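You operate a simulated robot arm through the tools that you are given. There is no shell and no other tool. Be economical: measure what you need, move in short steps, check, and stop when the job is done.

The job below is to be done with a simulated two-armed robot. You get a single attempt, and the scene is never put back.

## Task
Take the grey rag from the long bench top and lay it out flat on the service bench top.

Only the result counts: the job must be done as asked and must still hold three seconds after the hand-in. Knocking over, shifting, dropping, spilling or breaking anything else fails it.

## Robot
Two 7-joint arms with two-finger parallel grippers on one trunk, on a base that drives. Base frame: it is fixed to the floor where the robot stands at the start and does not move with it; the origin is under the middle of the robot, x ahead of it, y to its left, z up; the surface under the hand at the start is at about z = 880. Units: mm, degrees, N and s.
The left shoulder is at the start at [20, 113, 1172], the right one opposite. With the tool pointing down near the work surface each hand reaches from about 240 to 620 mm from the robot's upright axis, wherever it stands, measured 20 degrees to its own side. Places, roughly: service bench top [3100, 1300, 800]. Payload 1.57 kg a hand.
The TCP of each hand is the grasp point between the finger pads, 30 mm short of the fingertips. In the tool frame z runs along the fingers and y along their closing line. The gripper opens to 80 mm. The fingers are 17 mm wide and 12 mm thick; the gripper's body (40 by 82 mm) begins 80 mm behind the TCP.
Orientation is told as [roll, pitch, yaw] about the base's x, y, z axes, in that order, counted from this pose: with the fingers straight down and closing along the base's y, the tool's x points along the base's -x, its y along +y and its z along -z.

## Interface
- The arms move only by the tool play_rows. It takes "left_steps", "right_steps" or both (then of equal length, played together; a hand with none holds still); each is a list of rows, each a list of 7 numbers: the shift along the tool's x, y, z in mm, then the turn, a rotation vector about the tool's x, y, z in degrees, then the closure in counts, from 0 (fully open) to 255 (shut). In form: [[dx, dy, dz, rx, ry, rz, fingers], ...]. A call has 1 to 12 rows; each row is the pose to reach, as a shift and turn from the pose commanded when the call began, along the tool's axes at that moment. A row lasts 0.2 s, in which the tool goes at most 50 mm and 8.6 degrees; a call with a longer step from one row to the next is refused whole, and so is a gripper value outside its range. Where a pose cannot be reached the arm comes as near as it can. A force on the tool above 40 N (or 10 N above the force at the start of the call, whichever is more), or a blocked arm, ends the call early, and 0.2 s more pass. The fingers move at their own pace (about 45 mm/s each) and stop on an object; they squeeze with about 22 N. The grip force told is the motor's: it shows also when the fingers shut on nothing. Time passes only in rows, and 0.2 s behind the last, so rows that repeat a pose let the fingers close. The reply holds the time, the measured pose of the TCP, the force on the tool along the base axes, the opening and the grip force, in the units named above and with some noise, with the torque about the TCP (base axes, N m) and any sound that the robot's microphone picked up, and new pictures: "pictures" is both (left out), scene, wrist or none (wrist: the cameras of the hands that moved).
- Cameras (640 x 400 px; columns grow to the right, rows downward): "scene" is now at [94, -24.5, 1297.3]; the picture's right is [-0.30, -0.95, 0.00], its down [-0.55, 0.17, -0.82] and it looks along [0.78, -0.24, -0.58] (base axes); focal length 248 px, centre (320, 200). "left" rides on the left gripper at [72, 7, -122] in its tool frame; the picture's right is [-0.09, 1.00, 0.00], its down [-0.84, -0.08, -0.54] and it looks along [-0.54, -0.05, 0.84] (tool axes); focal length 238 px, centre (320, 200). "right" rides on the right gripper at [72, -7, -122] in its tool frame; the picture's right is [0.09, 1.00, 0.00], its down [-0.84, 0.08, -0.54] and it looks along [-0.54, 0.05, 0.84] (tool axes); focal length 238 px, centre (320, 200).
- slide_trunk(by): slides the trunk up (or, below 0, down) by that many mm; the arms and the scene camera ride with it, the base frame stays. It gives what a move gives, with no picture.
- steer(legs): drives the robot by 1 to 6 legs, each [ahead, left, turn to the left] in mm, mm and degrees, along the robot's own axes; the way and the turn of a leg run together, so that a leg with both is an arc; at most 1500 mm and 180 degrees a leg. The arms and the cameras ride along, it lands a little off, and it stops where it bumps. It gives what a move gives, and a new picture of the scene camera.
- aim_head(pan, tilt): turns the head with the scene camera to pan (to the left, within 80 degrees either way) and tilt (down, from -29 to 69), counted from straight ahead of the robot. It gives what a move gives, and a new picture of the scene camera.
- pixel_to_xyz(camera, pixels): for up to 12 pixels [column, row] of the newest picture of that camera ("zoom" is the newest enlarged one), the place [x, y, z] in the base frame of the surface seen there, good to about 2 mm. No time passes.
- inspect(camera, box): a new picture of the part [left, top, right, bottom] of that camera's present view, enlarged. No time passes.
- hand_in(): hands the job in; it is judged then, once.

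Work in short steps. Measure before you move; look again where a grasp or a placing could have gone wrong, and mend it. You have 80 turns and 260 pictures in all, those below and enlarged ones among them. Open the grippers and draw the arms clear of the work before you hand the job in, unless the task says otherwise; then end with one line.

The tools are called after "Call:" by a JSON object that holds its "fn" and its "kwargs". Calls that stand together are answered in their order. play_rows: Moves the arms, as the interface text tells. Its arguments: {"type":"object","properties":{"left_steps":{"type":"array","items":{"type":"array","items":{"type":"number"}}},"right_steps":{"type":"array","items":{"type":"array","items":{"type":"number"}}},"pictures":{"type":"string","enum":["both","scene","wrist","none"]}},"required":[]} The other tools are called the same way: slide_trunk (by) slides the trunk up or down; steer (legs) drives the base; aim_head (pan, tilt) turns the head that bears the scene camera; pixel_to_xyz (camera, pixels) gives the place of the surface under pixels of a picture; inspect (camera, box) takes an enlarged picture of a part of a camera's view; hand_in () hands the job in.

At the start:

```text
clock: 0.0
left_ee_pos: [397.3, 57.1, 1101.2]
left_ee_rot: [0.0, 0.0, 0.0]
left_ft_force: [0.1, -0.4, 0.6]
left_moment: [0.0, 0.01, -0.02]
left_grip_width: 80.0
left_grasp_force: 0.1
right_ee_pos: [392.6, -244.6, 1072.5]
right_ee_rot: [0.0, 0.0, 0.0]
right_ft_force: [0.1, -0.4, 0.6]
right_moment: [-0.04, -0.02, -0.02]
right_grip_width: 80.1
right_grasp_force: 0.0
trunk travel left (down, up): [-225.0, 345.0]
robot x, y, heading: [0.4, 0.8, 0.2]
head pan, tilt: [-17.4, 35.3]
```

scene: 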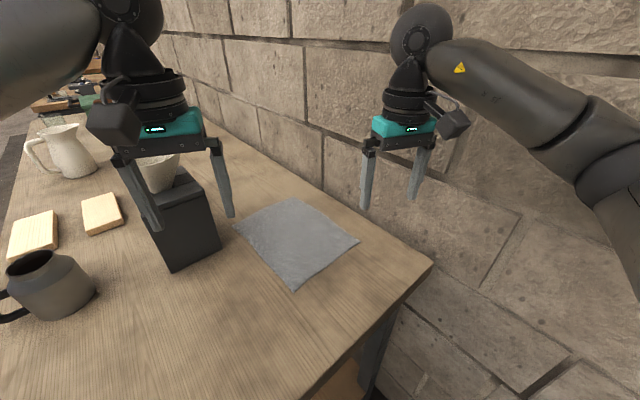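
right: 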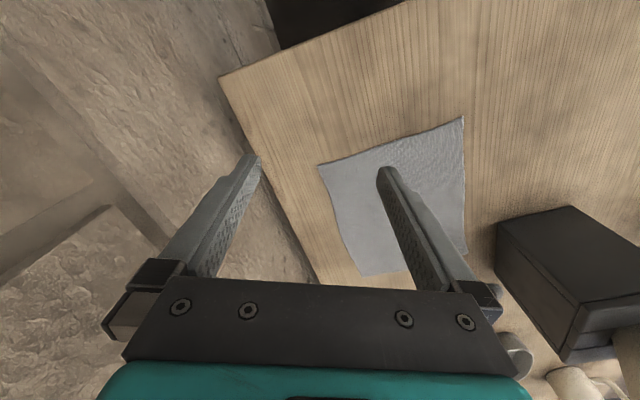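
left: 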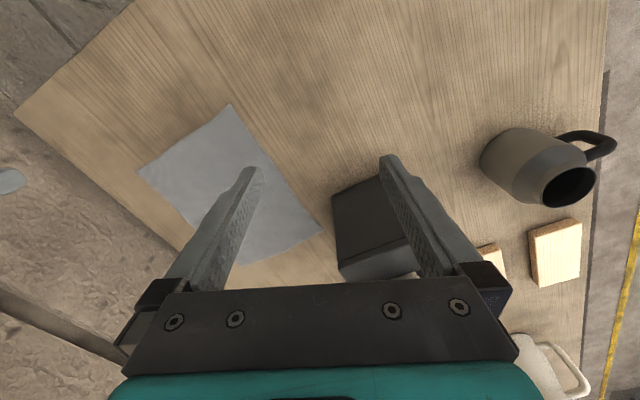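

The rag's corners are at about (295,197), (359,241), (295,291), (234,227) in the scene picture; I measure them, along with the box and the table edge.

Call:
{"fn": "pixel_to_xyz", "kwargs": {"camera": "scene", "pixels": [[295, 199], [356, 241], [295, 289], [236, 227], [295, 240], [432, 263], [310, 398], [172, 272], [220, 246], [186, 180], [330, 300], [205, 190]]}}

Call:
{"fn": "inspect", "kwargs": {"camera": "scene", "box": [200, 160, 440, 310]}}

Call:
{"fn": "aim_head", "kwargs": {"pan": 30, "tilt": 15}}

```text
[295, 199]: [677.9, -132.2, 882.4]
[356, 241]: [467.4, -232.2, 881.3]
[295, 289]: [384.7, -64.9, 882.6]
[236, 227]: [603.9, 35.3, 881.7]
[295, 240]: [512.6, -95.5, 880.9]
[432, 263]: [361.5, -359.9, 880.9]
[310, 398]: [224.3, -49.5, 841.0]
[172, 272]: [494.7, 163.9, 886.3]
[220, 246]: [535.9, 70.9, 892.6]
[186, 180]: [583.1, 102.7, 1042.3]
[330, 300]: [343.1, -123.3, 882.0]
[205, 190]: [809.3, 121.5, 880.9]
```

```text
2.67 times, centred on (320, 235) of scene
```

zoom: 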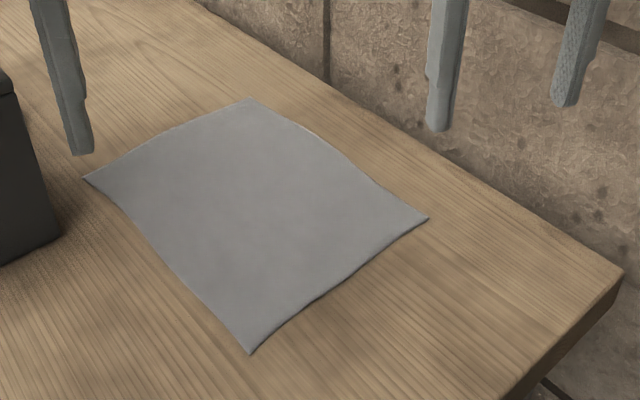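

```text
clock: 1.1
left_ee_pos: [396.6, 58.5, 1101.0]
left_ee_rot: [0.1, 0.0, 0.0]
left_ft_force: [0.1, -0.3, 0.6]
left_moment: [0.0, 0.02, 0.02]
left_grip_width: 80.1
left_grasp_force: 0.1
right_ee_pos: [393.9, -244.6, 1071.4]
right_ee_rot: [0.1, -0.1, 0.0]
right_ft_force: [0.4, -0.2, 0.5]
right_moment: [-0.01, -0.01, 0.0]
right_grip_width: 79.9
right_grasp_force: 0.1
trunk travel left (down, up): [-225.0, 345.0]
robot x, y, heading: [1.6, -1.6, -0.1]
head pan, tilt: [30.0, 15.0]
```

scene: 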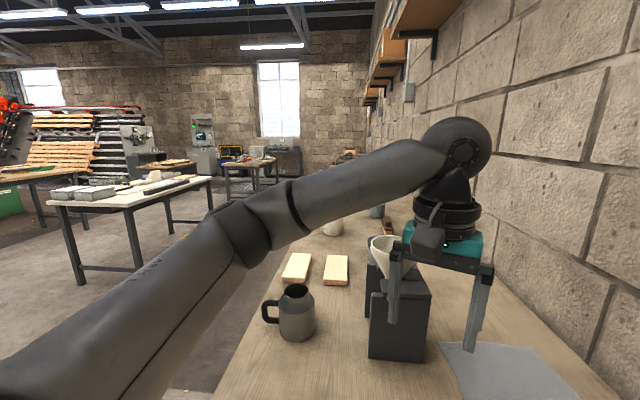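

The rag measures about 235 x 186 mm, and its near short edge runs from C(385,-65) to B(467,-232). I turn both hands so they close along the rag's long axis (25°) and bring them above these corners, the right hand at B and the left at C.

Call:
{"fn": "play_rows", "kwargs": {"left_steps": [[0, -10, 0, 0, 0, 8, 128], [0, -25, 10, 0, 0, 16, 128], [-2, -40, 20, 0, 0, 24, 128], [-3, -55, 30, 0, 0, 32, 128], [-4, -70, 45, 0, 0, 40, 128], [-5, -90, 60, 0, 0, 48, 128], [-5.5, -110, 70, 0, 0, 56, 128], [-5.5, -132, 80, 0, 0, 65, 128]], "right_steps": [[-10, 4, 0, 0, 0, 8, 128], [-20, 8, 10, 0, 0, 16, 128], [-30, 12, 20, 0, 0, 24, 128], [-40, 16, 30, 0, 0, 32, 128], [-50, 20, 40, 0, 0, 40, 128], [-60, 25, 45, 0, 0, 48, 128], [-70, 29, 50, 0, 0, 56, 128], [-78, 32, 50, 0, 0, 65, 128]], "pictures": "none"}}

Call:
{"fn": "aim_head", "kwargs": {"pan": -14, "tilt": 45}}

```text
refused: row 8 steps farther than a row can; nothing moved
```

```text
clock: 2.3
left_ee_pos: [397.8, 58.1, 1101.1]
left_ee_rot: [0.0, 0.0, 0.1]
left_ft_force: [-0.5, 1.6, 0.8]
left_moment: [0.02, 0.02, 0.01]
left_grip_width: 79.8
left_grasp_force: 0.0
right_ee_pos: [392.6, -244.0, 1071.0]
right_ee_rot: [0.0, 0.0, 0.0]
right_ft_force: [-0.4, 0.2, 0.2]
right_moment: [0.0, 0.04, 0.0]
right_grip_width: 79.9
right_grasp_force: 0.0
trunk travel left (down, up): [-225.0, 345.0]
robot x, y, heading: [-1.0, -1.1, -0.1]
head pan, tilt: [-14.0, 45.0]
```

scene: 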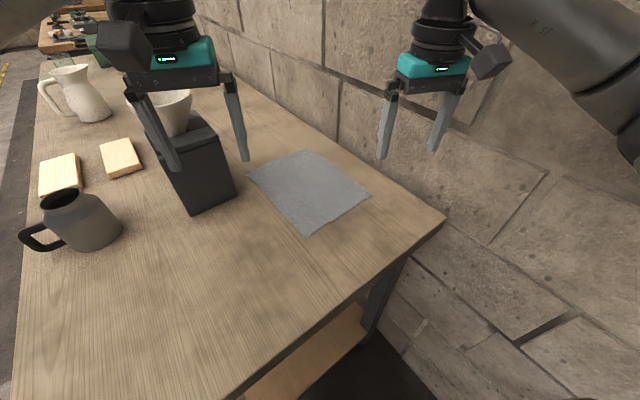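

The last row turned 9°, so the call was refused whole. I replay the motion with the turn in 8° steps.

Call:
{"fn": "play_rows", "kwargs": {"left_steps": [[0, -10, 0, 0, 0, 8, 128], [0, -25, 10, 0, 0, 16, 128], [-2, -40, 20, 0, 0, 24, 128], [-3, -55, 30, 0, 0, 32, 128], [-4, -70, 45, 0, 0, 40, 128], [-5, -90, 60, 0, 0, 48, 128], [-5.5, -110, 70, 0, 0, 56, 128], [-5.5, -132, 80, 0, 0, 64, 128], [-5.5, -132, 80, 0, 0, 65, 128]], "right_steps": [[-10, 4, 0, 0, 0, 8, 128], [-20, 8, 10, 0, 0, 16, 128], [-30, 12, 20, 0, 0, 24, 128], [-40, 16, 30, 0, 0, 32, 128], [-50, 20, 40, 0, 0, 40, 128], [-60, 25, 45, 0, 0, 48, 128], [-70, 29, 50, 0, 0, 56, 128], [-78, 32, 50, 0, 0, 64, 128], [-78, 32, 50, 0, 0, 65, 128]]}}

```text
clock: 4.3
left_ee_pos: [401.7, -74.0, 1021.1]
left_ee_rot: [0.0, 0.0, -65.1]
left_ft_force: [0.4, 0.0, 0.5]
left_moment: [0.02, -0.01, 0.02]
left_grip_width: 39.9
left_grasp_force: 0.0
right_ee_pos: [471.0, -213.1, 1022.6]
right_ee_rot: [-0.1, -0.1, -65.2]
right_ft_force: [0.9, 0.2, -0.1]
right_moment: [0.02, 0.0, 0.0]
right_grip_width: 39.8
right_grasp_force: 0.0
trunk travel left (down, up): [-225.0, 345.0]
robot x, y, heading: [-0.5, 5.1, -0.1]
head pan, tilt: [-14.0, 45.0]
```

scene: 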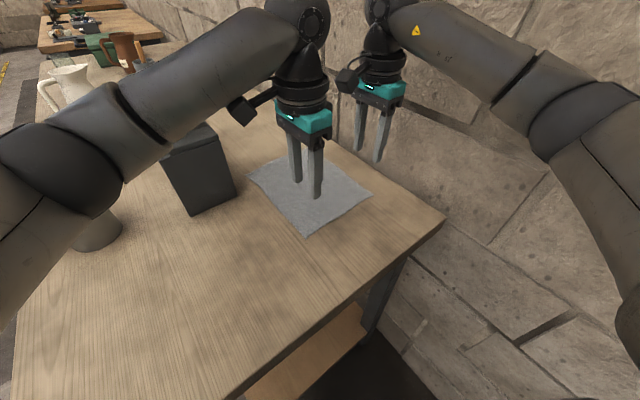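
right: 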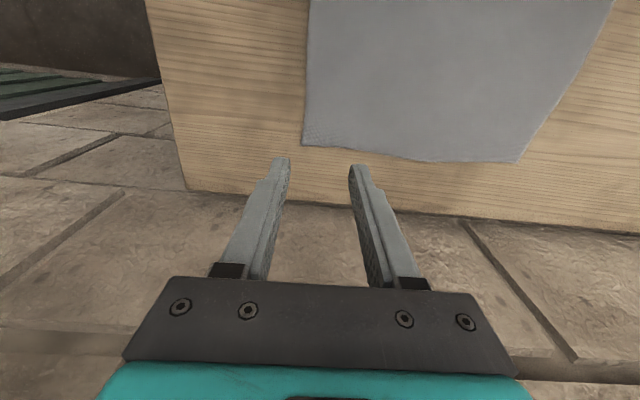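
left: 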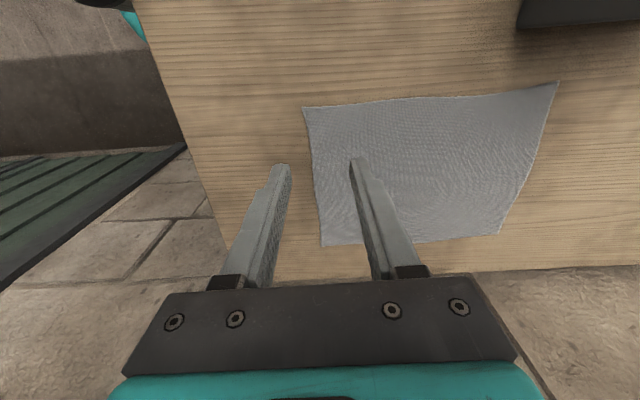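

Both hands have the right yaw. I check corner C at (305,109) in the left wrist picture and corner B at (304,143) in the right one, plus the edge between them.

Call:
{"fn": "pixel_to_xyz", "kwargs": {"camera": "left", "pixels": [[307, 112], [315, 170], [324, 243], [553, 86], [498, 232]]}}

Call:
{"fn": "pixel_to_xyz", "kwargs": {"camera": "right", "pixels": [[305, 142], [310, 20], [518, 158], [410, 157]]}}

```text
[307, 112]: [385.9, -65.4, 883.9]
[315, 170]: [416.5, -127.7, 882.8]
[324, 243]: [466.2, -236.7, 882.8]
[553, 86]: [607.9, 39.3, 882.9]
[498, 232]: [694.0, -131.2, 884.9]
```

```text
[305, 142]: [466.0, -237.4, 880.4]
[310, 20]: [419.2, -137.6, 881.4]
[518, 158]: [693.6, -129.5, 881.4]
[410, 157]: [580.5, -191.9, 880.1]
```

The corners agree with the earlier measurement. I lower both hands until the fingertips just reach the top.

Call:
{"fn": "play_rows", "kwargs": {"left_steps": [[0, 0, 40, 0, 0, 0, 128], [0, 0, 80, 0, 0, 0, 128], [0, 0, 100, 0, 0, 0, 128], [0, 0, 106, 0, 0, 0, 128], [0, 0, 109, 0, 0, 0, 128], [0, 0, 111, 0, 0, 0, 128]], "right_steps": [[0, 0, 40, 0, 0, 0, 128], [0, 0, 80, 0, 0, 0, 128], [0, 0, 100, 0, 0, 0, 128], [0, 0, 106, 0, 0, 0, 128], [0, 0, 109, 0, 0, 0, 128], [0, 0, 112, 0, 0, 0, 128]]}}

```text
clock: 5.7
left_ee_pos: [401.1, -73.6, 910.9]
left_ee_rot: [0.1, -0.1, -64.9]
left_ft_force: [1.4, -0.1, 4.6]
left_moment: [0.06, -0.11, -0.05]
left_grip_width: 40.1
left_grasp_force: 0.1
right_ee_pos: [470.6, -211.5, 911.8]
right_ee_rot: [0.3, -0.1, -65.0]
right_ft_force: [-1.1, 0.5, 9.7]
right_moment: [0.04, -0.23, 0.01]
right_grip_width: 39.6
right_grasp_force: 0.0
trunk travel left (down, up): [-225.0, 345.0]
robot x, y, heading: [-0.6, -2.4, -0.1]
head pan, tilt: [-14.0, 45.0]
```

scene: 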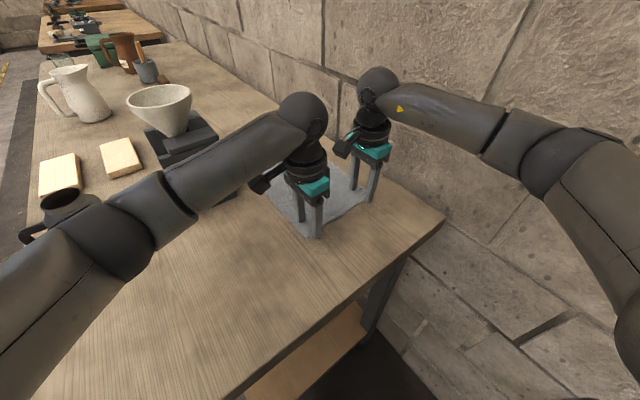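
right: 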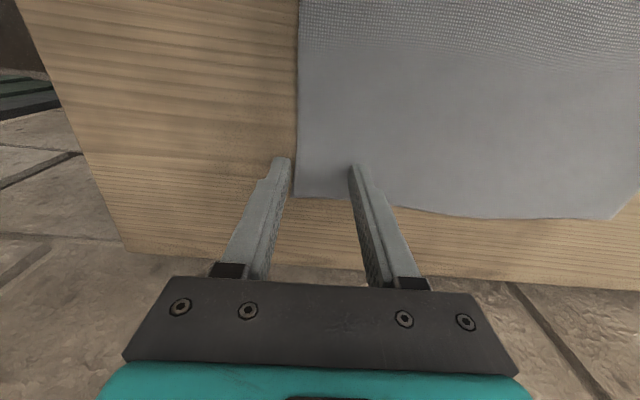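
left: 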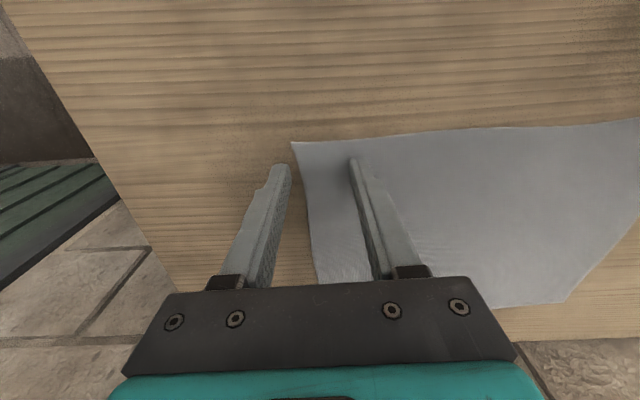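

The tips touch (4.6 N and 9.7 N) with the outer fingers just past the rag's edge. I close both grippers in place.

Call:
{"fn": "play_rows", "kwargs": {"left_steps": [[0, 0, 0, 0, 0, 0, 200], [0, 0, 0, 0, 0, 0, 255], [0, 0, 0, 0, 0, 0, 255], [0, 0, 0, 0, 0, 0, 255], [0, 0, 0, 0, 0, 0, 255]], "right_steps": [[0, 0, 0, 0, 0, 0, 200], [0, 0, 0, 0, 0, 0, 255], [0, 0, 0, 0, 0, 0, 255], [0, 0, 0, 0, 0, 0, 255], [0, 0, 0, 0, 0, 0, 255]]}}

```text
clock: 6.9
left_ee_pos: [399.7, -73.6, 911.5]
left_ee_rot: [0.0, -0.1, -65.2]
left_ft_force: [-1.4, -1.7, 10.2]
left_moment: [0.06, 0.03, 0.02]
left_grip_width: 3.0
left_grasp_force: 21.8
right_ee_pos: [470.6, -211.8, 911.7]
right_ee_rot: [0.2, 0.0, -65.1]
right_ft_force: [1.0, 0.7, 20.5]
right_moment: [0.0, -0.24, 0.03]
right_grip_width: 5.4
right_grasp_force: 22.0
trunk travel left (down, up): [-225.0, 345.0]
robot x, y, heading: [-3.6, -0.5, -0.1]
head pan, tilt: [-14.0, 45.0]
```

scene: 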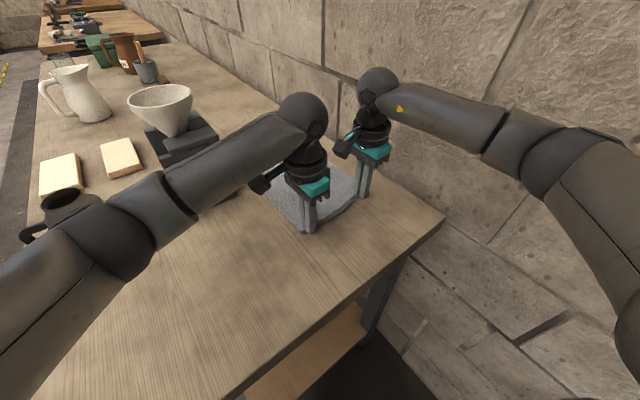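
right: 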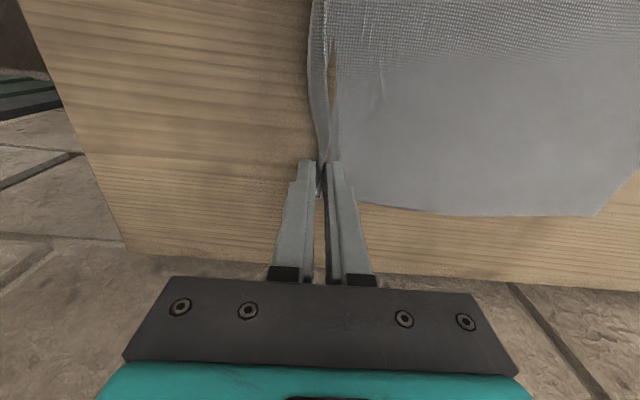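
left: 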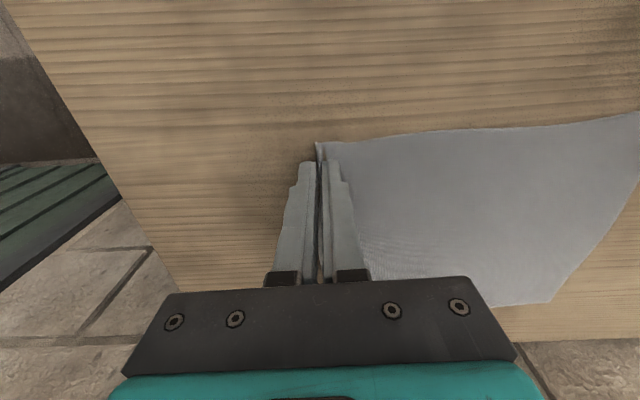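

Both corners are held (3.0 and 5.4 mm thick). I lift straight up slowly and check.

Call:
{"fn": "play_rows", "kwargs": {"left_steps": [[0, 0, -10, 0, 0, 0, 255], [0, 0, -25, 0, 0, 0, 255], [0, 0, -45, 0, 0, 0, 255], [0, 0, -70, 0, 0, 0, 255], [0, 0, -95, 0, 0, 0, 255], [0, 0, -120, 0, 0, 0, 255], [0, 0, -145, 0, 0, 0, 255], [0, 0, -170, 0, 0, 0, 255], [0, 0, -195, 0, 0, 0, 255], [0, 0, -220, 0, 0, 0, 255], [0, 0, -245, 0, 0, 0, 255], [0, 0, -270, 0, 0, 0, 255]], "right_steps": [[0, 0, -10, 0, 0, 0, 255], [0, 0, -25, 0, 0, 0, 255], [0, 0, -45, 0, 0, 0, 255], [0, 0, -70, 0, 0, 0, 255], [0, 0, -95, 0, 0, 0, 255], [0, 0, -120, 0, 0, 0, 255], [0, 0, -145, 0, 0, 0, 255], [0, 0, -170, 0, 0, 0, 255], [0, 0, -195, 0, 0, 0, 255], [0, 0, -220, 0, 0, 0, 255], [0, 0, -245, 0, 0, 0, 255], [0, 0, -270, 0, 0, 0, 255]]}}

```text
clock: 9.5
left_ee_pos: [401.5, -74.5, 1182.6]
left_ee_rot: [0.1, 0.0, -65.0]
left_ft_force: [1.0, 0.0, 1.0]
left_moment: [0.01, 0.01, 0.02]
left_grip_width: 2.5
left_grasp_force: 22.0
right_ee_pos: [470.3, -213.2, 1179.2]
right_ee_rot: [0.1, 0.0, -65.0]
right_ft_force: [-0.8, 0.7, 0.7]
right_moment: [0.03, 0.02, -0.03]
right_grip_width: 2.6
right_grasp_force: 22.3
trunk travel left (down, up): [-225.0, 345.0]
robot x, y, heading: [1.2, -3.0, -0.3]
head pan, tilt: [-14.0, 45.0]
```

scene: 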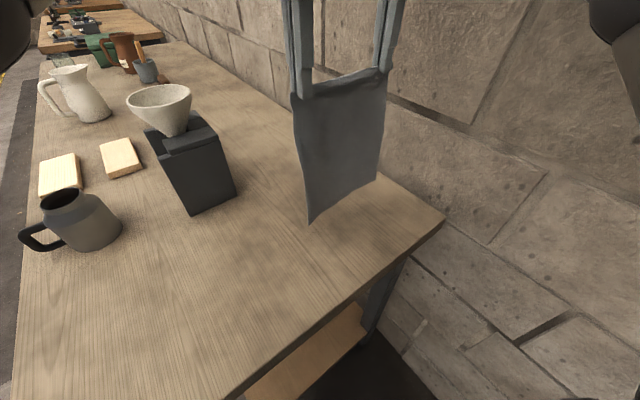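
right: 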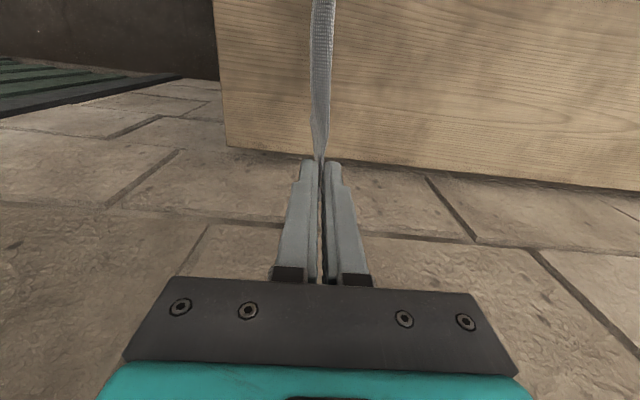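
left: 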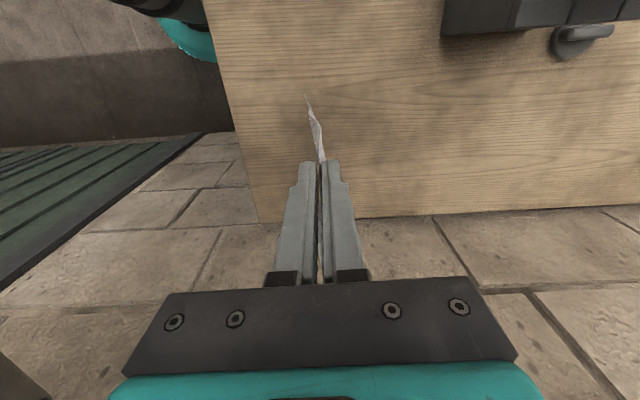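

The rag hangs cleanly from both hands. I raise the trunk for clearance and look toward the service bench (direction about 23° left).

Call:
{"fn": "slide_trunk", "kwargs": {"by": 120}}

Call:
{"fn": "aim_head", "kwargs": {"pan": 23, "tilt": 15}}

```text
clock: 11.0
left_ee_pos: [402.8, -73.8, 1301.2]
left_ee_rot: [0.0, 0.1, -65.0]
left_ft_force: [0.1, 0.0, 0.1]
left_moment: [0.01, -0.02, -0.01]
left_grip_width: 2.3
left_grasp_force: 21.8
right_ee_pos: [470.2, -211.7, 1298.2]
right_ee_rot: [0.0, 0.1, -65.0]
right_ft_force: [0.7, 0.1, -0.7]
right_moment: [0.0, 0.02, -0.02]
right_grip_width: 2.3
right_grasp_force: 21.9
trunk travel left (down, up): [-345.0, 225.0]
robot x, y, heading: [-1.6, -2.0, 0.1]
head pan, tilt: [-14.0, 45.0]
```

```text
clock: 12.0
left_ee_pos: [403.1, -73.0, 1301.4]
left_ee_rot: [-0.2, 0.0, -64.9]
left_ft_force: [0.9, -0.9, -0.4]
left_moment: [-0.03, -0.03, -0.03]
left_grip_width: 2.5
left_grasp_force: 22.6
right_ee_pos: [470.4, -212.0, 1299.2]
right_ee_rot: [0.1, 0.0, -65.1]
right_ft_force: [-0.5, -0.1, 0.3]
right_moment: [-0.01, 0.02, 0.01]
right_grip_width: 2.6
right_grasp_force: 22.4
trunk travel left (down, up): [-345.0, 225.0]
robot x, y, heading: [-3.1, 4.1, 0.3]
head pan, tilt: [23.0, 15.0]
```

scene: 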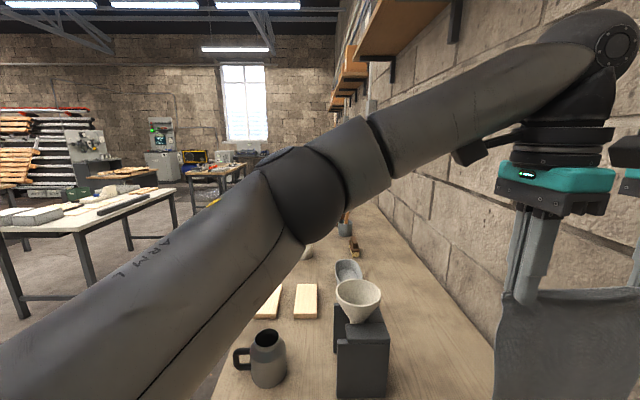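

The arm hides the service bench. I measure what is visible: the far benches and the long bench's left edge.

Call:
{"fn": "pixel_to_xyz", "kwargs": {"camera": "scene", "pixels": [[218, 172], [195, 178], [240, 168], [110, 200], [172, 192], [140, 290], [208, 397], [225, 365], [420, 300], [275, 158], [125, 174], [200, 340]]}}

Call:
{"fn": "inspect", "kwargs": {"camera": "scene", "box": [100, 120, 340, 270]}}

```text
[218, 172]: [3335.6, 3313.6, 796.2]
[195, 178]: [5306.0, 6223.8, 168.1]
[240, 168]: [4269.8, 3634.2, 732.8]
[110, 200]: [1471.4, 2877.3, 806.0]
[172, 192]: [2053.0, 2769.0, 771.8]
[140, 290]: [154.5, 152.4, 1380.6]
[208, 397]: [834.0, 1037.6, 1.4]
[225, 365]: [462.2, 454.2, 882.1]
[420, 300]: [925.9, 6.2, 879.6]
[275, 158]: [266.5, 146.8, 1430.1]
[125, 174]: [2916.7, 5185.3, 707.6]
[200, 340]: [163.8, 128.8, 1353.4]
```

```text
2.67 times, centred on (220, 195) of scene
```

zoom: 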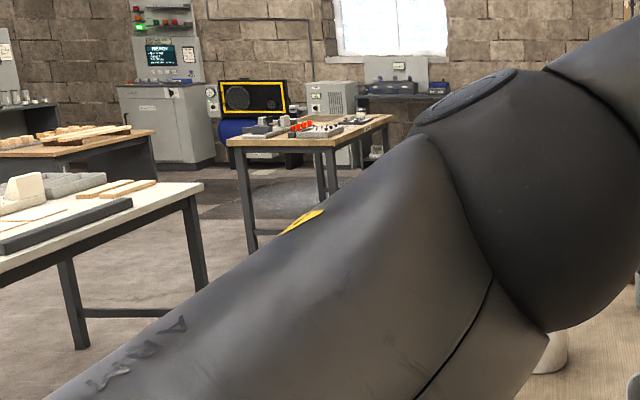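

The service bench lies in line beyond the long bench along the wall (bench axis is about 25°). I look left before driving.

Call:
{"fn": "aim_head", "kwargs": {"pan": 80, "tilt": 25}}

```text
clock: 13.2
left_ee_pos: [402.1, -74.0, 1301.3]
left_ee_rot: [0.0, 0.0, -65.0]
left_ft_force: [-0.9, 0.1, 0.6]
left_moment: [0.03, -0.03, -0.03]
left_grip_width: 2.4
left_grasp_force: 21.9
right_ee_pos: [470.8, -212.6, 1298.7]
right_ee_rot: [0.0, 0.0, -65.0]
right_ft_force: [0.0, 0.8, 0.5]
right_moment: [-0.03, 0.01, 0.02]
right_grip_width: 2.5
right_grasp_force: 22.3
trunk travel left (down, up): [-345.0, 225.0]
robot x, y, heading: [1.5, -1.1, -0.2]
head pan, tilt: [80.0, 25.0]
```

scene: 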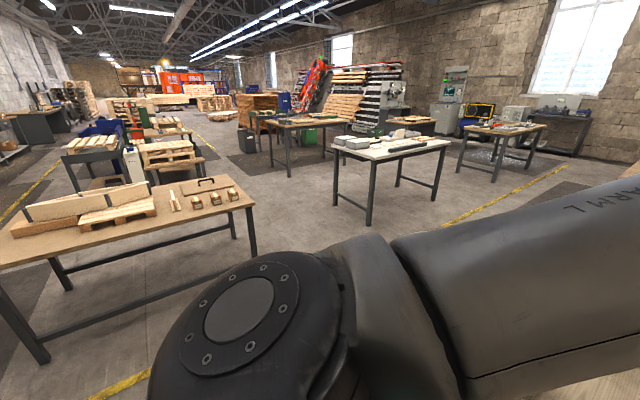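

A table stands to the left (right corner at (255,205)); I measure it and the white table to know the corridor.

Call:
{"fn": "pixel_to_xyz", "kwargs": {"camera": "scene", "pixels": [[250, 206], [230, 182], [100, 262], [20, 262], [250, 252], [368, 157], [448, 142], [368, 222], [130, 385], [300, 235]]}}

```text
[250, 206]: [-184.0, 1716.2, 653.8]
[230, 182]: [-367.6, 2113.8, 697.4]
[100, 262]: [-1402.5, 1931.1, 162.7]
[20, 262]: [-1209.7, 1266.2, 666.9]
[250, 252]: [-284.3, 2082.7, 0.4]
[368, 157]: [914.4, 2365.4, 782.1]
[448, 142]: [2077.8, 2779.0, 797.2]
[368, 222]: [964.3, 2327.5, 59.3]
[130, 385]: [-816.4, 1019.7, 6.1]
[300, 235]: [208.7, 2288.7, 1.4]
```

The corridor runs between the long bench edge (v≈217) and the tables (v≈1640) in wall-aligned axes. I back off, slide left and turn 25° to line up with it.

Call:
{"fn": "steer", "kwargs": {"legs": [[-227, -105, 0], [-336, 725, 0], [0, 0, 25]]}}

Call:
{"fn": "aim_head", "kwargs": {"pan": -15, "tilt": 18}}

```text
clock: 20.2
left_ee_pos: [-163.7, 724.4, 1300.5]
left_ee_rot: [-0.1, 0.0, -40.1]
left_ft_force: [-0.1, 0.7, -0.6]
left_moment: [-0.01, 0.01, -0.06]
left_grip_width: 2.5
left_grasp_force: 21.7
right_ee_pos: [-44.6, 627.2, 1298.8]
right_ee_rot: [-0.1, 0.0, -40.1]
right_ft_force: [-0.2, -0.5, -0.2]
right_moment: [0.02, -0.01, -0.03]
right_grip_width: 2.5
right_grasp_force: 22.1
trunk travel left (down, up): [-345.0, 225.0]
robot x, y, heading: [-560.3, 620.5, 24.8]
head pan, tilt: [80.0, 25.0]
```

scene: 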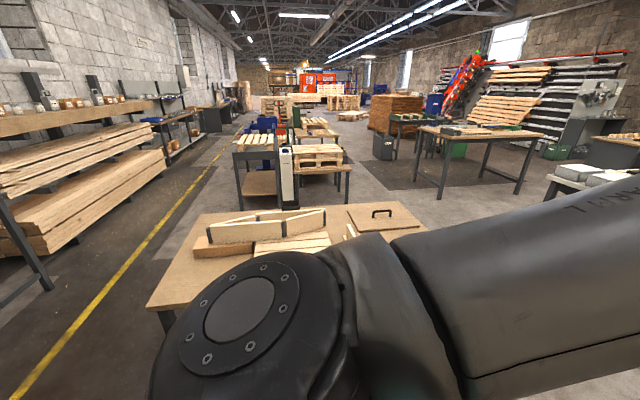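

```text
clock: 21.9
left_ee_pos: [-164.8, 724.3, 1300.6]
left_ee_rot: [0.0, 0.0, -40.0]
left_ft_force: [-0.5, -0.3, -0.2]
left_moment: [-0.01, -0.03, -0.06]
left_grip_width: 2.6
left_grasp_force: 22.3
right_ee_pos: [-45.5, 627.3, 1298.4]
right_ee_rot: [0.0, 0.0, -40.2]
right_ft_force: [-0.1, 0.6, -0.3]
right_moment: [0.01, 0.01, -0.04]
right_grip_width: 2.4
right_grasp_force: 21.7
trunk travel left (down, up): [-345.0, 225.0]
robot x, y, heading: [-556.7, 617.8, 24.8]
head pan, tilt: [-15.0, 18.0]
```

scene: 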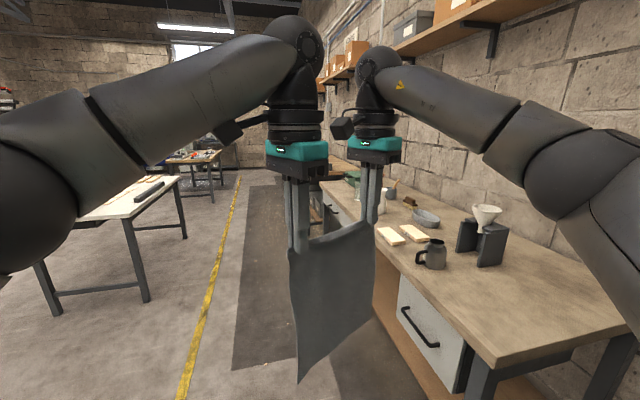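

The corridor ahead is clear, with the yellow line at (215,260). I measure its borders and what is visible of the benches.

Call:
{"fn": "pixel_to_xyz", "kwargs": {"camera": "scene", "pixels": [[466, 352], [400, 272], [335, 210], [320, 180], [310, 190], [130, 205], [180, 178], [215, 260], [238, 190], [222, 152], [262, 200], [250, 172]]}}

Call:
{"fn": "inspect", "kwargs": {"camera": "scene", "box": [220, 120, 460, 270]}}

```text
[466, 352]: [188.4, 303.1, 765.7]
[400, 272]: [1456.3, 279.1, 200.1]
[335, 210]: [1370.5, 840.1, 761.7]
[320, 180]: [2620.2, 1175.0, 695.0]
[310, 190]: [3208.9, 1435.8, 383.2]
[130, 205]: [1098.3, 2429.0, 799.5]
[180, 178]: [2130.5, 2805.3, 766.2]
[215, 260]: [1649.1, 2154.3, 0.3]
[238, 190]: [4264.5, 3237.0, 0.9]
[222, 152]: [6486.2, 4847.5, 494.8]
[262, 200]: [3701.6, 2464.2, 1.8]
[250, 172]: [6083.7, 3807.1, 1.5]
```

```text
2.67 times, centred on (340, 195) of scene
```

zoom: 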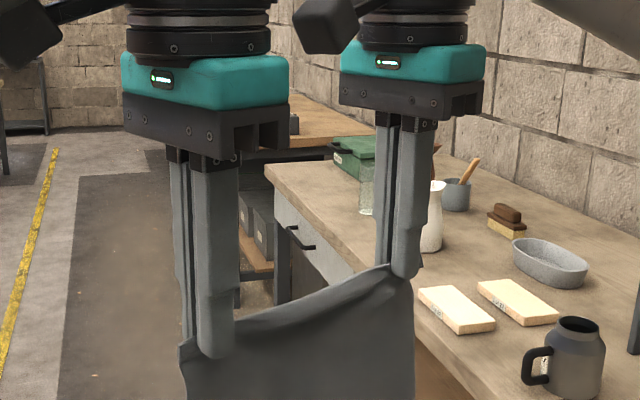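

The wooden bench beyond the long bench is probably the service bench. I drive along the corridor and look again.

Call:
{"fn": "steer", "kwargs": {"legs": [[1500, 0, 0], [700, 0, 0]]}}

Call:
{"fn": "aim_head", "kwargs": {"pan": -25, "tilt": 30}}

```text
clock: 32.9
left_ee_pos: [1824.2, 1684.5, 1300.1]
left_ee_rot: [0.0, -0.1, -39.1]
left_ft_force: [0.1, 1.0, 0.1]
left_moment: [0.01, 0.01, -0.03]
left_grip_width: 2.4
left_grasp_force: 21.8
right_ee_pos: [1945.7, 1589.9, 1298.7]
right_ee_rot: [0.0, 0.1, -39.1]
right_ft_force: [-0.2, 0.1, 0.0]
right_moment: [0.0, 0.04, 0.01]
right_grip_width: 2.6
right_grasp_force: 22.4
trunk travel left (down, up): [-345.0, 225.0]
robot x, y, heading: [1425.2, 1573.9, 25.8]
head pan, tilt: [-15.0, 18.0]
```

scene: 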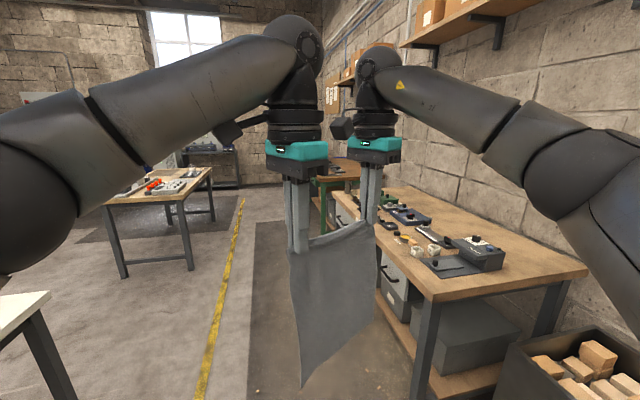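

```text
clock: 33.6
left_ee_pos: [1823.6, 1684.0, 1301.0]
left_ee_rot: [0.0, -0.1, -39.1]
left_ft_force: [-0.9, -0.5, 0.4]
left_moment: [-0.01, -0.03, -0.02]
left_grip_width: 2.7
left_grasp_force: 21.8
right_ee_pos: [1945.9, 1589.6, 1300.2]
right_ee_rot: [0.0, 0.0, -39.1]
right_ft_force: [0.9, 0.1, -0.3]
right_moment: [-0.02, 0.0, -0.01]
right_grip_width: 2.6
right_grasp_force: 21.6
trunk travel left (down, up): [-345.0, 225.0]
robot x, y, heading: [1431.1, 1572.2, 25.9]
head pan, tilt: [-25.0, 30.0]
```

scene: 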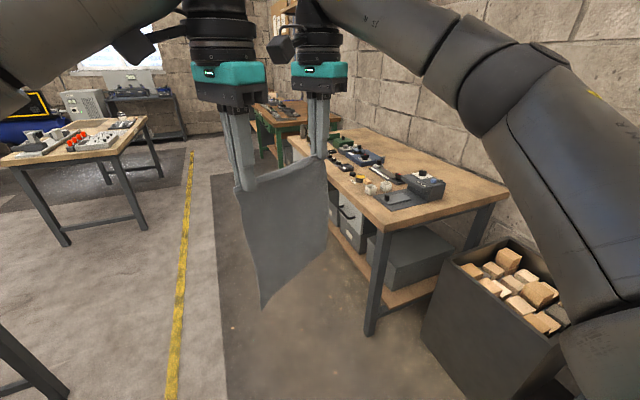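

The service bench is at (400,170), with tools along its front edge and free room toward its near right end. I measure it.

Call:
{"fn": "inspect", "kwargs": {"camera": "scene", "box": [300, 120, 524, 260]}}

Call:
{"fn": "pixel_to_xyz", "kwargs": {"camera": "scene", "pixels": [[384, 225], [508, 185], [405, 135], [294, 143], [330, 180], [440, 180], [412, 200], [445, 195], [400, 160], [425, 175], [440, 260], [560, 330]]}}

```text
2.86 times, centred on (412, 190) of scene
```

zoom: 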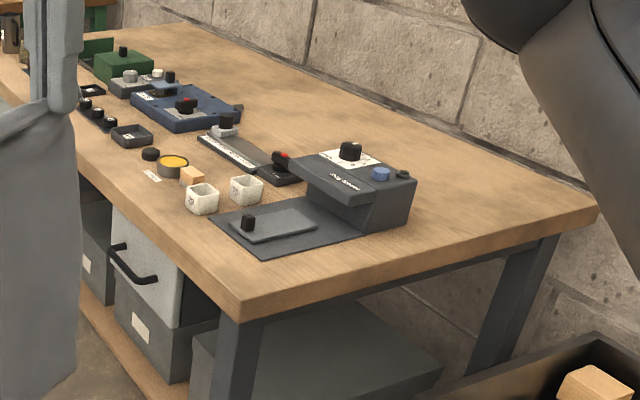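

```text
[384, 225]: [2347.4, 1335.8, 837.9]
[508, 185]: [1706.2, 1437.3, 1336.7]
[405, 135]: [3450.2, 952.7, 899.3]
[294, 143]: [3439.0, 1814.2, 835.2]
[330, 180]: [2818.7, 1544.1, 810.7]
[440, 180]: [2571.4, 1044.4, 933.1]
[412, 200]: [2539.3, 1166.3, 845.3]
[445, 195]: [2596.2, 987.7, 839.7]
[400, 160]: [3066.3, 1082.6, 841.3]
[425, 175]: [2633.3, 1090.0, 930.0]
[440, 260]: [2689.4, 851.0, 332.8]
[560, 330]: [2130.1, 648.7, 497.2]
```

The bench top is at about z = 840. I measure the free area on the enlarged picture: the corners, and the outlines of the tools facing the wall.

Call:
{"fn": "pixel_to_xyz", "kwargs": {"camera": "zoom", "pixels": [[240, 305], [590, 208], [500, 160], [410, 215], [415, 180], [355, 145], [320, 152], [280, 150], [240, 105], [150, 55], [330, 90], [200, 45]]}}

Call:
{"fn": "pixel_to_xyz", "kwargs": {"camera": "zoom", "pixels": [[265, 255], [372, 232], [440, 230], [430, 110], [180, 25], [275, 182], [190, 120], [240, 40], [120, 50], [300, 180]]}}

```text
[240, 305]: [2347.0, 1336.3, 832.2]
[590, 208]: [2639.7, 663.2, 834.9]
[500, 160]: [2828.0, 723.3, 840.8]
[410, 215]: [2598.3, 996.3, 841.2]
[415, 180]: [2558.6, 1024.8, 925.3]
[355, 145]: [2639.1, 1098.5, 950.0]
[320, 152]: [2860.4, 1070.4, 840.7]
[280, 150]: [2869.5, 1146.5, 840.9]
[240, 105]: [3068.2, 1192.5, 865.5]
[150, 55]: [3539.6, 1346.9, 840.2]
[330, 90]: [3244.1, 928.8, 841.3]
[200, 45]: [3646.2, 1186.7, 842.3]
```

```text
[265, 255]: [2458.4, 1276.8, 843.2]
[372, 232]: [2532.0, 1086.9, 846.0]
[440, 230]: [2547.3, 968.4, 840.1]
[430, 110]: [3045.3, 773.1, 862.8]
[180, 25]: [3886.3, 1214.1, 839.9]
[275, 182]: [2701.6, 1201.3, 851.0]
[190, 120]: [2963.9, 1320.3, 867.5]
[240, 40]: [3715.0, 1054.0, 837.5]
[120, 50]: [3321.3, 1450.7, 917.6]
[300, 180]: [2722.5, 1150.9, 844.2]
```

In wall-aligned axes the free strip lies at v from about -160 to -480 (u > 2700), so it's too deep to reach from the front. I look at the gap at the bench's near end, where the bin stands, as a place to stand.

Call:
{"fn": "aim_head", "kwargs": {"pan": -60, "tilt": 40}}

```text
clock: 34.6
left_ee_pos: [1823.1, 1683.4, 1300.7]
left_ee_rot: [0.0, -0.1, -39.1]
left_ft_force: [-0.3, -0.3, 0.4]
left_moment: [-0.01, -0.01, -0.04]
left_grip_width: 2.9
left_grasp_force: 21.1
right_ee_pos: [1946.2, 1589.7, 1299.1]
right_ee_rot: [-0.1, 0.0, -39.2]
right_ft_force: [-0.4, 0.1, -0.5]
right_moment: [0.02, 0.04, -0.04]
right_grip_width: 2.7
right_grasp_force: 22.7
trunk travel left (down, up): [-345.0, 225.0]
robot x, y, heading: [1427.8, 1570.9, 25.8]
head pan, tilt: [-60.0, 40.0]
```

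scene: 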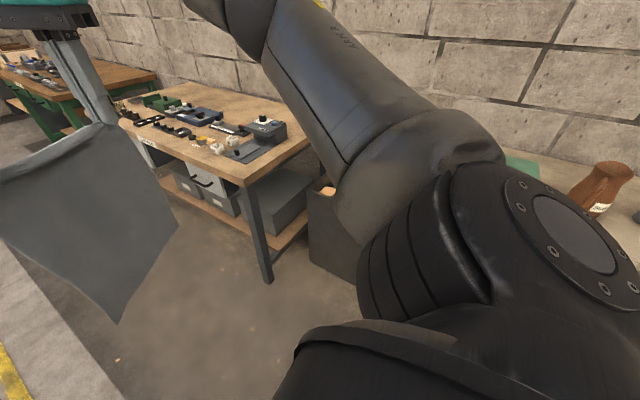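

The bin fills the gap, so I measure its front corner and the floor in front of it.

Call:
{"fn": "pixel_to_xyz", "kwargs": {"camera": "scene", "pixels": [[310, 196], [312, 258], [350, 278], [322, 180], [268, 280], [335, 192], [303, 225], [245, 185], [305, 145], [520, 172]]}}

```text
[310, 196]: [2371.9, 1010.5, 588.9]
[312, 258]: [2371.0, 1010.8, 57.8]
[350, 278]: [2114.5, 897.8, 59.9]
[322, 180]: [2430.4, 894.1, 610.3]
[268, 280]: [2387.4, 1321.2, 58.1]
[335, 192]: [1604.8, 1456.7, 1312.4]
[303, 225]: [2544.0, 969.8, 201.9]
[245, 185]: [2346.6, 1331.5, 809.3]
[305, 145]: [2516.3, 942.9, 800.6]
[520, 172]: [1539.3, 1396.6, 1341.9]
```

The bin's front face is at v≈-40, u 2297–2577. To know how close I can stand I need the base's size, so I look straight down.

Call:
{"fn": "aim_head", "kwargs": {"pan": 0, "tilt": 69}}

```text
clock: 35.9
left_ee_pos: [1824.2, 1684.6, 1300.3]
left_ee_rot: [0.0, 0.0, -39.2]
left_ft_force: [0.6, -0.3, -1.0]
left_moment: [-0.01, -0.02, -0.04]
left_grip_width: 2.4
left_grasp_force: 21.9
right_ee_pos: [1946.8, 1590.2, 1298.4]
right_ee_rot: [0.0, 0.1, -39.0]
right_ft_force: [-0.4, 0.7, 0.3]
right_moment: [-0.06, -0.01, -0.01]
right_grip_width: 2.6
right_grasp_force: 22.2
trunk travel left (down, up): [-345.0, 225.0]
robot x, y, heading: [1430.1, 1576.9, 25.8]
head pan, tilt: [0.0, 68.8]
```

scene: 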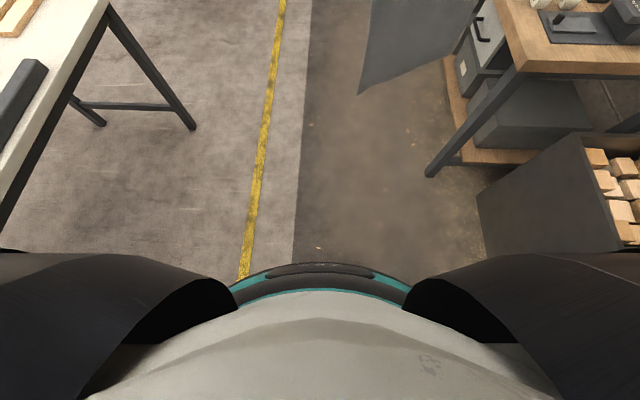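

The base's round rim shows at (320,266). I measure it, along with the bin outline visible at right.

Call:
{"fn": "pixel_to_xyz", "kwargs": {"camera": "scene", "pixels": [[320, 266], [320, 273], [250, 280], [240, 288], [395, 285], [320, 300], [582, 135], [478, 195], [485, 258], [637, 225], [620, 160]]}}

```text
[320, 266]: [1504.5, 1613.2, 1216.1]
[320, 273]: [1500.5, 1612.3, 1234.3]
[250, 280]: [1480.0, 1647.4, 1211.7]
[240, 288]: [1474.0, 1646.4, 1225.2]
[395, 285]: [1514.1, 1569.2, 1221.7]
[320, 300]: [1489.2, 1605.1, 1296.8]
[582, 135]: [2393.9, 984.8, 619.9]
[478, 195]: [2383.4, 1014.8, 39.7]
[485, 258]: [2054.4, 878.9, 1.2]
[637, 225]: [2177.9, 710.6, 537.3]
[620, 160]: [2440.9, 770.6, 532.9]
```

Call:
{"fn": "pixel_to_xyz", "kwargs": {"camera": "scene", "pixels": [[320, 262], [320, 250], [320, 235], [320, 200], [320, 150], [300, 262], [230, 270], [420, 270], [410, 262]]}}

Call:
{"fn": "inspect", "kwargs": {"camera": "scene", "box": [200, 210, 440, 360]}}

```text
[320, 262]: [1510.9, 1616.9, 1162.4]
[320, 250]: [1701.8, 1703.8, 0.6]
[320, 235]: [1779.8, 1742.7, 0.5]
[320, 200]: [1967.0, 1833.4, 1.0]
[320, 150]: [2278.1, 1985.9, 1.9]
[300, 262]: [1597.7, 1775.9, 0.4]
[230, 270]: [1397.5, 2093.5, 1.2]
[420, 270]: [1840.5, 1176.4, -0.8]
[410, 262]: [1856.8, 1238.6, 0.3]
```

```text
2.67 times, centred on (320, 285) of scene
```

zoom: 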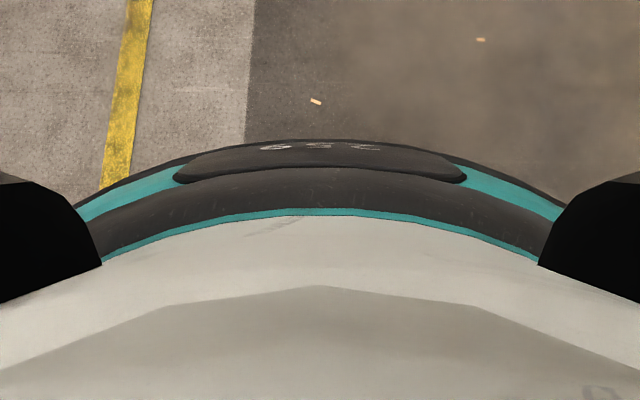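

The base radius is about 260 mm at most. Before settling on this awkward corner by the bin, I drive along the bench to see its far end and the whole top.

Call:
{"fn": "steer", "kwargs": {"legs": [[1450, 0, -2]]}}

Call:
{"fn": "aim_head", "kwargs": {"pan": -70, "tilt": 30}}

```text
clock: 43.1
left_ee_pos: [3138.0, 2292.2, 1300.3]
left_ee_rot: [0.0, 0.0, -40.6]
left_ft_force: [0.0, 0.9, -0.3]
left_moment: [0.0, 0.01, 0.01]
left_grip_width: 2.4
left_grasp_force: 22.4
right_ee_pos: [3257.4, 2195.4, 1299.3]
right_ee_rot: [0.0, 0.0, -40.5]
right_ft_force: [0.0, 0.4, 0.0]
right_moment: [0.0, 0.04, -0.05]
right_grip_width: 2.6
right_grasp_force: 21.8
trunk travel left (down, up): [-345.0, 225.0]
robot x, y, heading: [2737.0, 2191.0, 24.6]
head pan, tilt: [0.0, 68.8]
```

scene: 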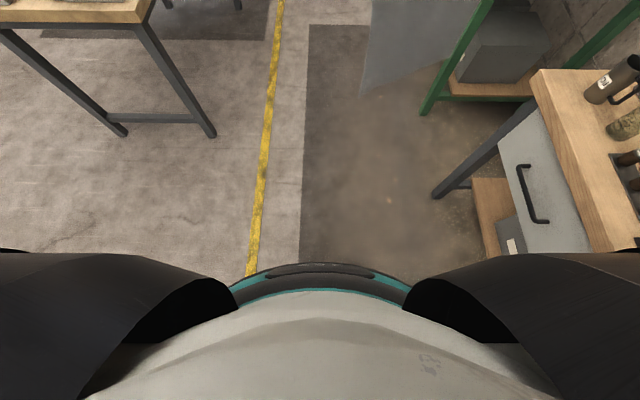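

```text
clock: 44.5
left_ee_pos: [3138.2, 2292.3, 1301.0]
left_ee_rot: [0.0, 0.0, -40.5]
left_ft_force: [0.3, -0.7, -0.3]
left_moment: [-0.01, 0.01, 0.01]
left_grip_width: 2.6
left_grasp_force: 21.7
right_ee_pos: [3255.8, 2193.9, 1300.1]
right_ee_rot: [0.0, 0.1, -40.6]
right_ft_force: [-0.2, 0.2, 0.3]
right_moment: [0.03, 0.02, -0.02]
right_grip_width: 2.5
right_grasp_force: 22.1
trunk travel left (down, up): [-345.0, 225.0]
robot x, y, heading: [2739.9, 2190.9, 24.3]
head pan, tilt: [-70.0, 30.0]
```

scene: 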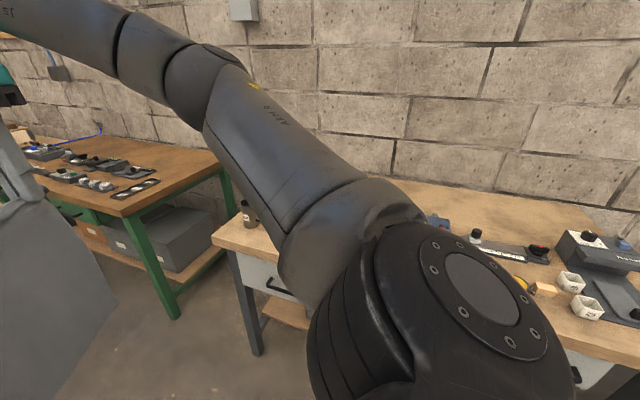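

The arm hides the bench. I turn the robot to face the wall; the hands stay short of the bench edge.

Call:
{"fn": "steer", "kwargs": {"legs": [[0, 0, -90]]}}

Call:
{"fn": "aim_head", "kwargs": {"pan": 35, "tilt": 35}}

Call:
{"fn": "aim_head", "kwargs": {"pan": 0, "tilt": 35}}

```text
clock: 48.7
left_ee_pos: [2848.3, 1798.2, 1301.5]
left_ee_rot: [0.0, 0.0, -129.3]
left_ft_force: [0.1, -0.9, -0.3]
left_moment: [0.0, -0.03, 0.05]
left_grip_width: 2.4
left_grasp_force: 22.2
right_ee_pos: [2754.0, 1676.2, 1299.9]
right_ee_rot: [0.0, -0.1, -129.3]
right_ft_force: [0.4, 0.8, -0.3]
right_moment: [-0.02, -0.03, 0.02]
right_grip_width: 2.5
right_grasp_force: 21.8
trunk travel left (down, up): [-345.0, 225.0]
robot x, y, heading: [2742.3, 2192.4, -64.1]
head pan, tilt: [-70.0, 30.0]
```

scene: 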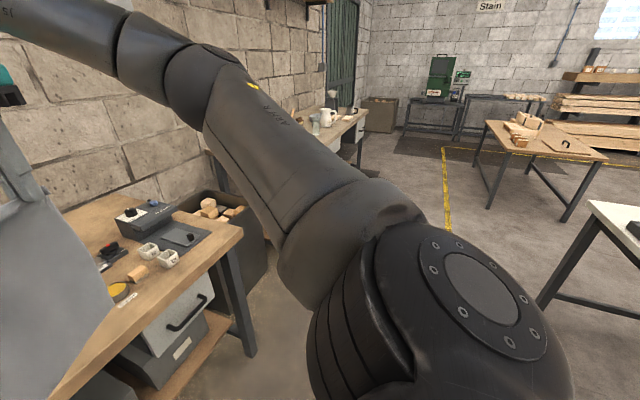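

```text
clock: 50.5
left_ee_pos: [2848.7, 1798.2, 1300.5]
left_ee_rot: [0.0, 0.0, -129.3]
left_ft_force: [-1.4, -1.4, -0.3]
left_moment: [-0.01, -0.01, 0.03]
left_grip_width: 2.6
left_grasp_force: 22.5
right_ee_pos: [2754.5, 1676.9, 1298.1]
right_ee_rot: [0.0, -0.1, -129.3]
right_ft_force: [-0.2, 0.0, 0.0]
right_moment: [0.02, 0.0, 0.04]
right_grip_width: 2.4
right_grasp_force: 21.6
trunk travel left (down, up): [-345.0, 225.0]
robot x, y, heading: [2740.2, 2190.7, -64.4]
head pan, tilt: [35.0, 35.0]
```

scene: 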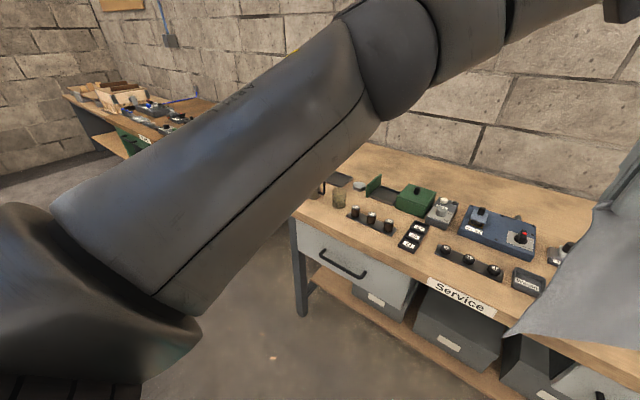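

```text
clock: 51.5
left_ee_pos: [2849.1, 1797.9, 1300.3]
left_ee_rot: [0.0, -0.1, -129.3]
left_ft_force: [0.0, -0.3, -0.2]
left_moment: [0.02, -0.04, -0.01]
left_grip_width: 2.9
left_grasp_force: 21.7
right_ee_pos: [2754.0, 1677.6, 1299.1]
right_ee_rot: [0.0, -0.1, -129.3]
right_ft_force: [0.3, 0.4, -0.7]
right_moment: [0.01, 0.03, 0.04]
right_grip_width: 2.4
right_grasp_force: 22.5
trunk travel left (down, up): [-345.0, 225.0]
robot x, y, heading: [2744.1, 2189.5, -64.3]
head pan, tilt: [0.0, 35.0]
```

scene: 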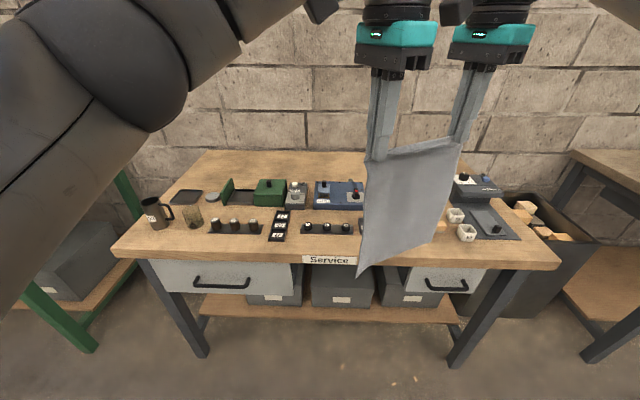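

Now the whole service bench is visible, with tools in the front half and a free strip at the back. I plan to lay the rag at the near end of that strip, from beside the bin. I use the stored wrist pictures, taken at the start pose, to check the base's outline (dark shape at upper left).

Call:
{"fn": "pixel_to_xyz", "kwargs": {"camera": "left", "pixels": [[60, 60], [150, 60], [190, 100], [60, 140], [170, 140], [60, 250], [20, 20], [100, 120], [195, 125]]}}

Call:
{"fn": "inspect", "kwargs": {"camera": "left", "box": [0, 0, 640, 400]}}

Call:
{"fn": "inspect", "kwargs": {"camera": "scene", "box": [160, 140, 560, 390]}}

```text
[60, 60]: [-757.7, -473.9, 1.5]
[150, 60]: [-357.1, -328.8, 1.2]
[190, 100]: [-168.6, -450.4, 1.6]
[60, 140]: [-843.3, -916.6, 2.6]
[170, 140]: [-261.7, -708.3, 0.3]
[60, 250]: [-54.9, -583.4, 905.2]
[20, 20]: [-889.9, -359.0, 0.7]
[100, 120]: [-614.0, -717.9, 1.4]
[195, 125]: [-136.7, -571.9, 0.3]
```

```text
1.00 times, centred on (320, 200) of left (not enlarged: the box is as wide or as high as the picture)
```

zoom: 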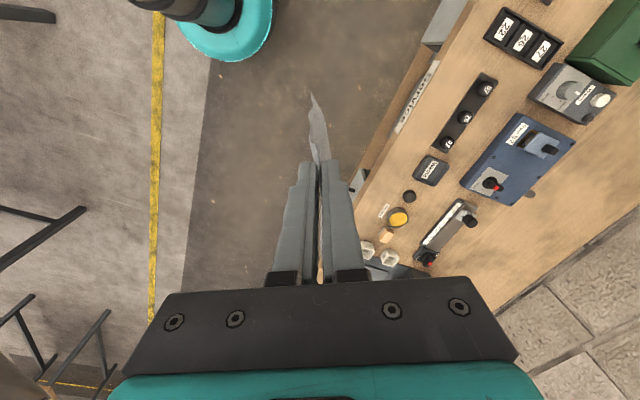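

```text
1.60 times, centred on (360, 265) of scene
```

zoom: 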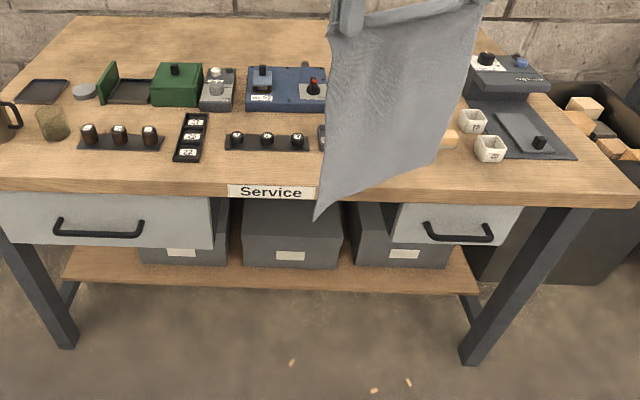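

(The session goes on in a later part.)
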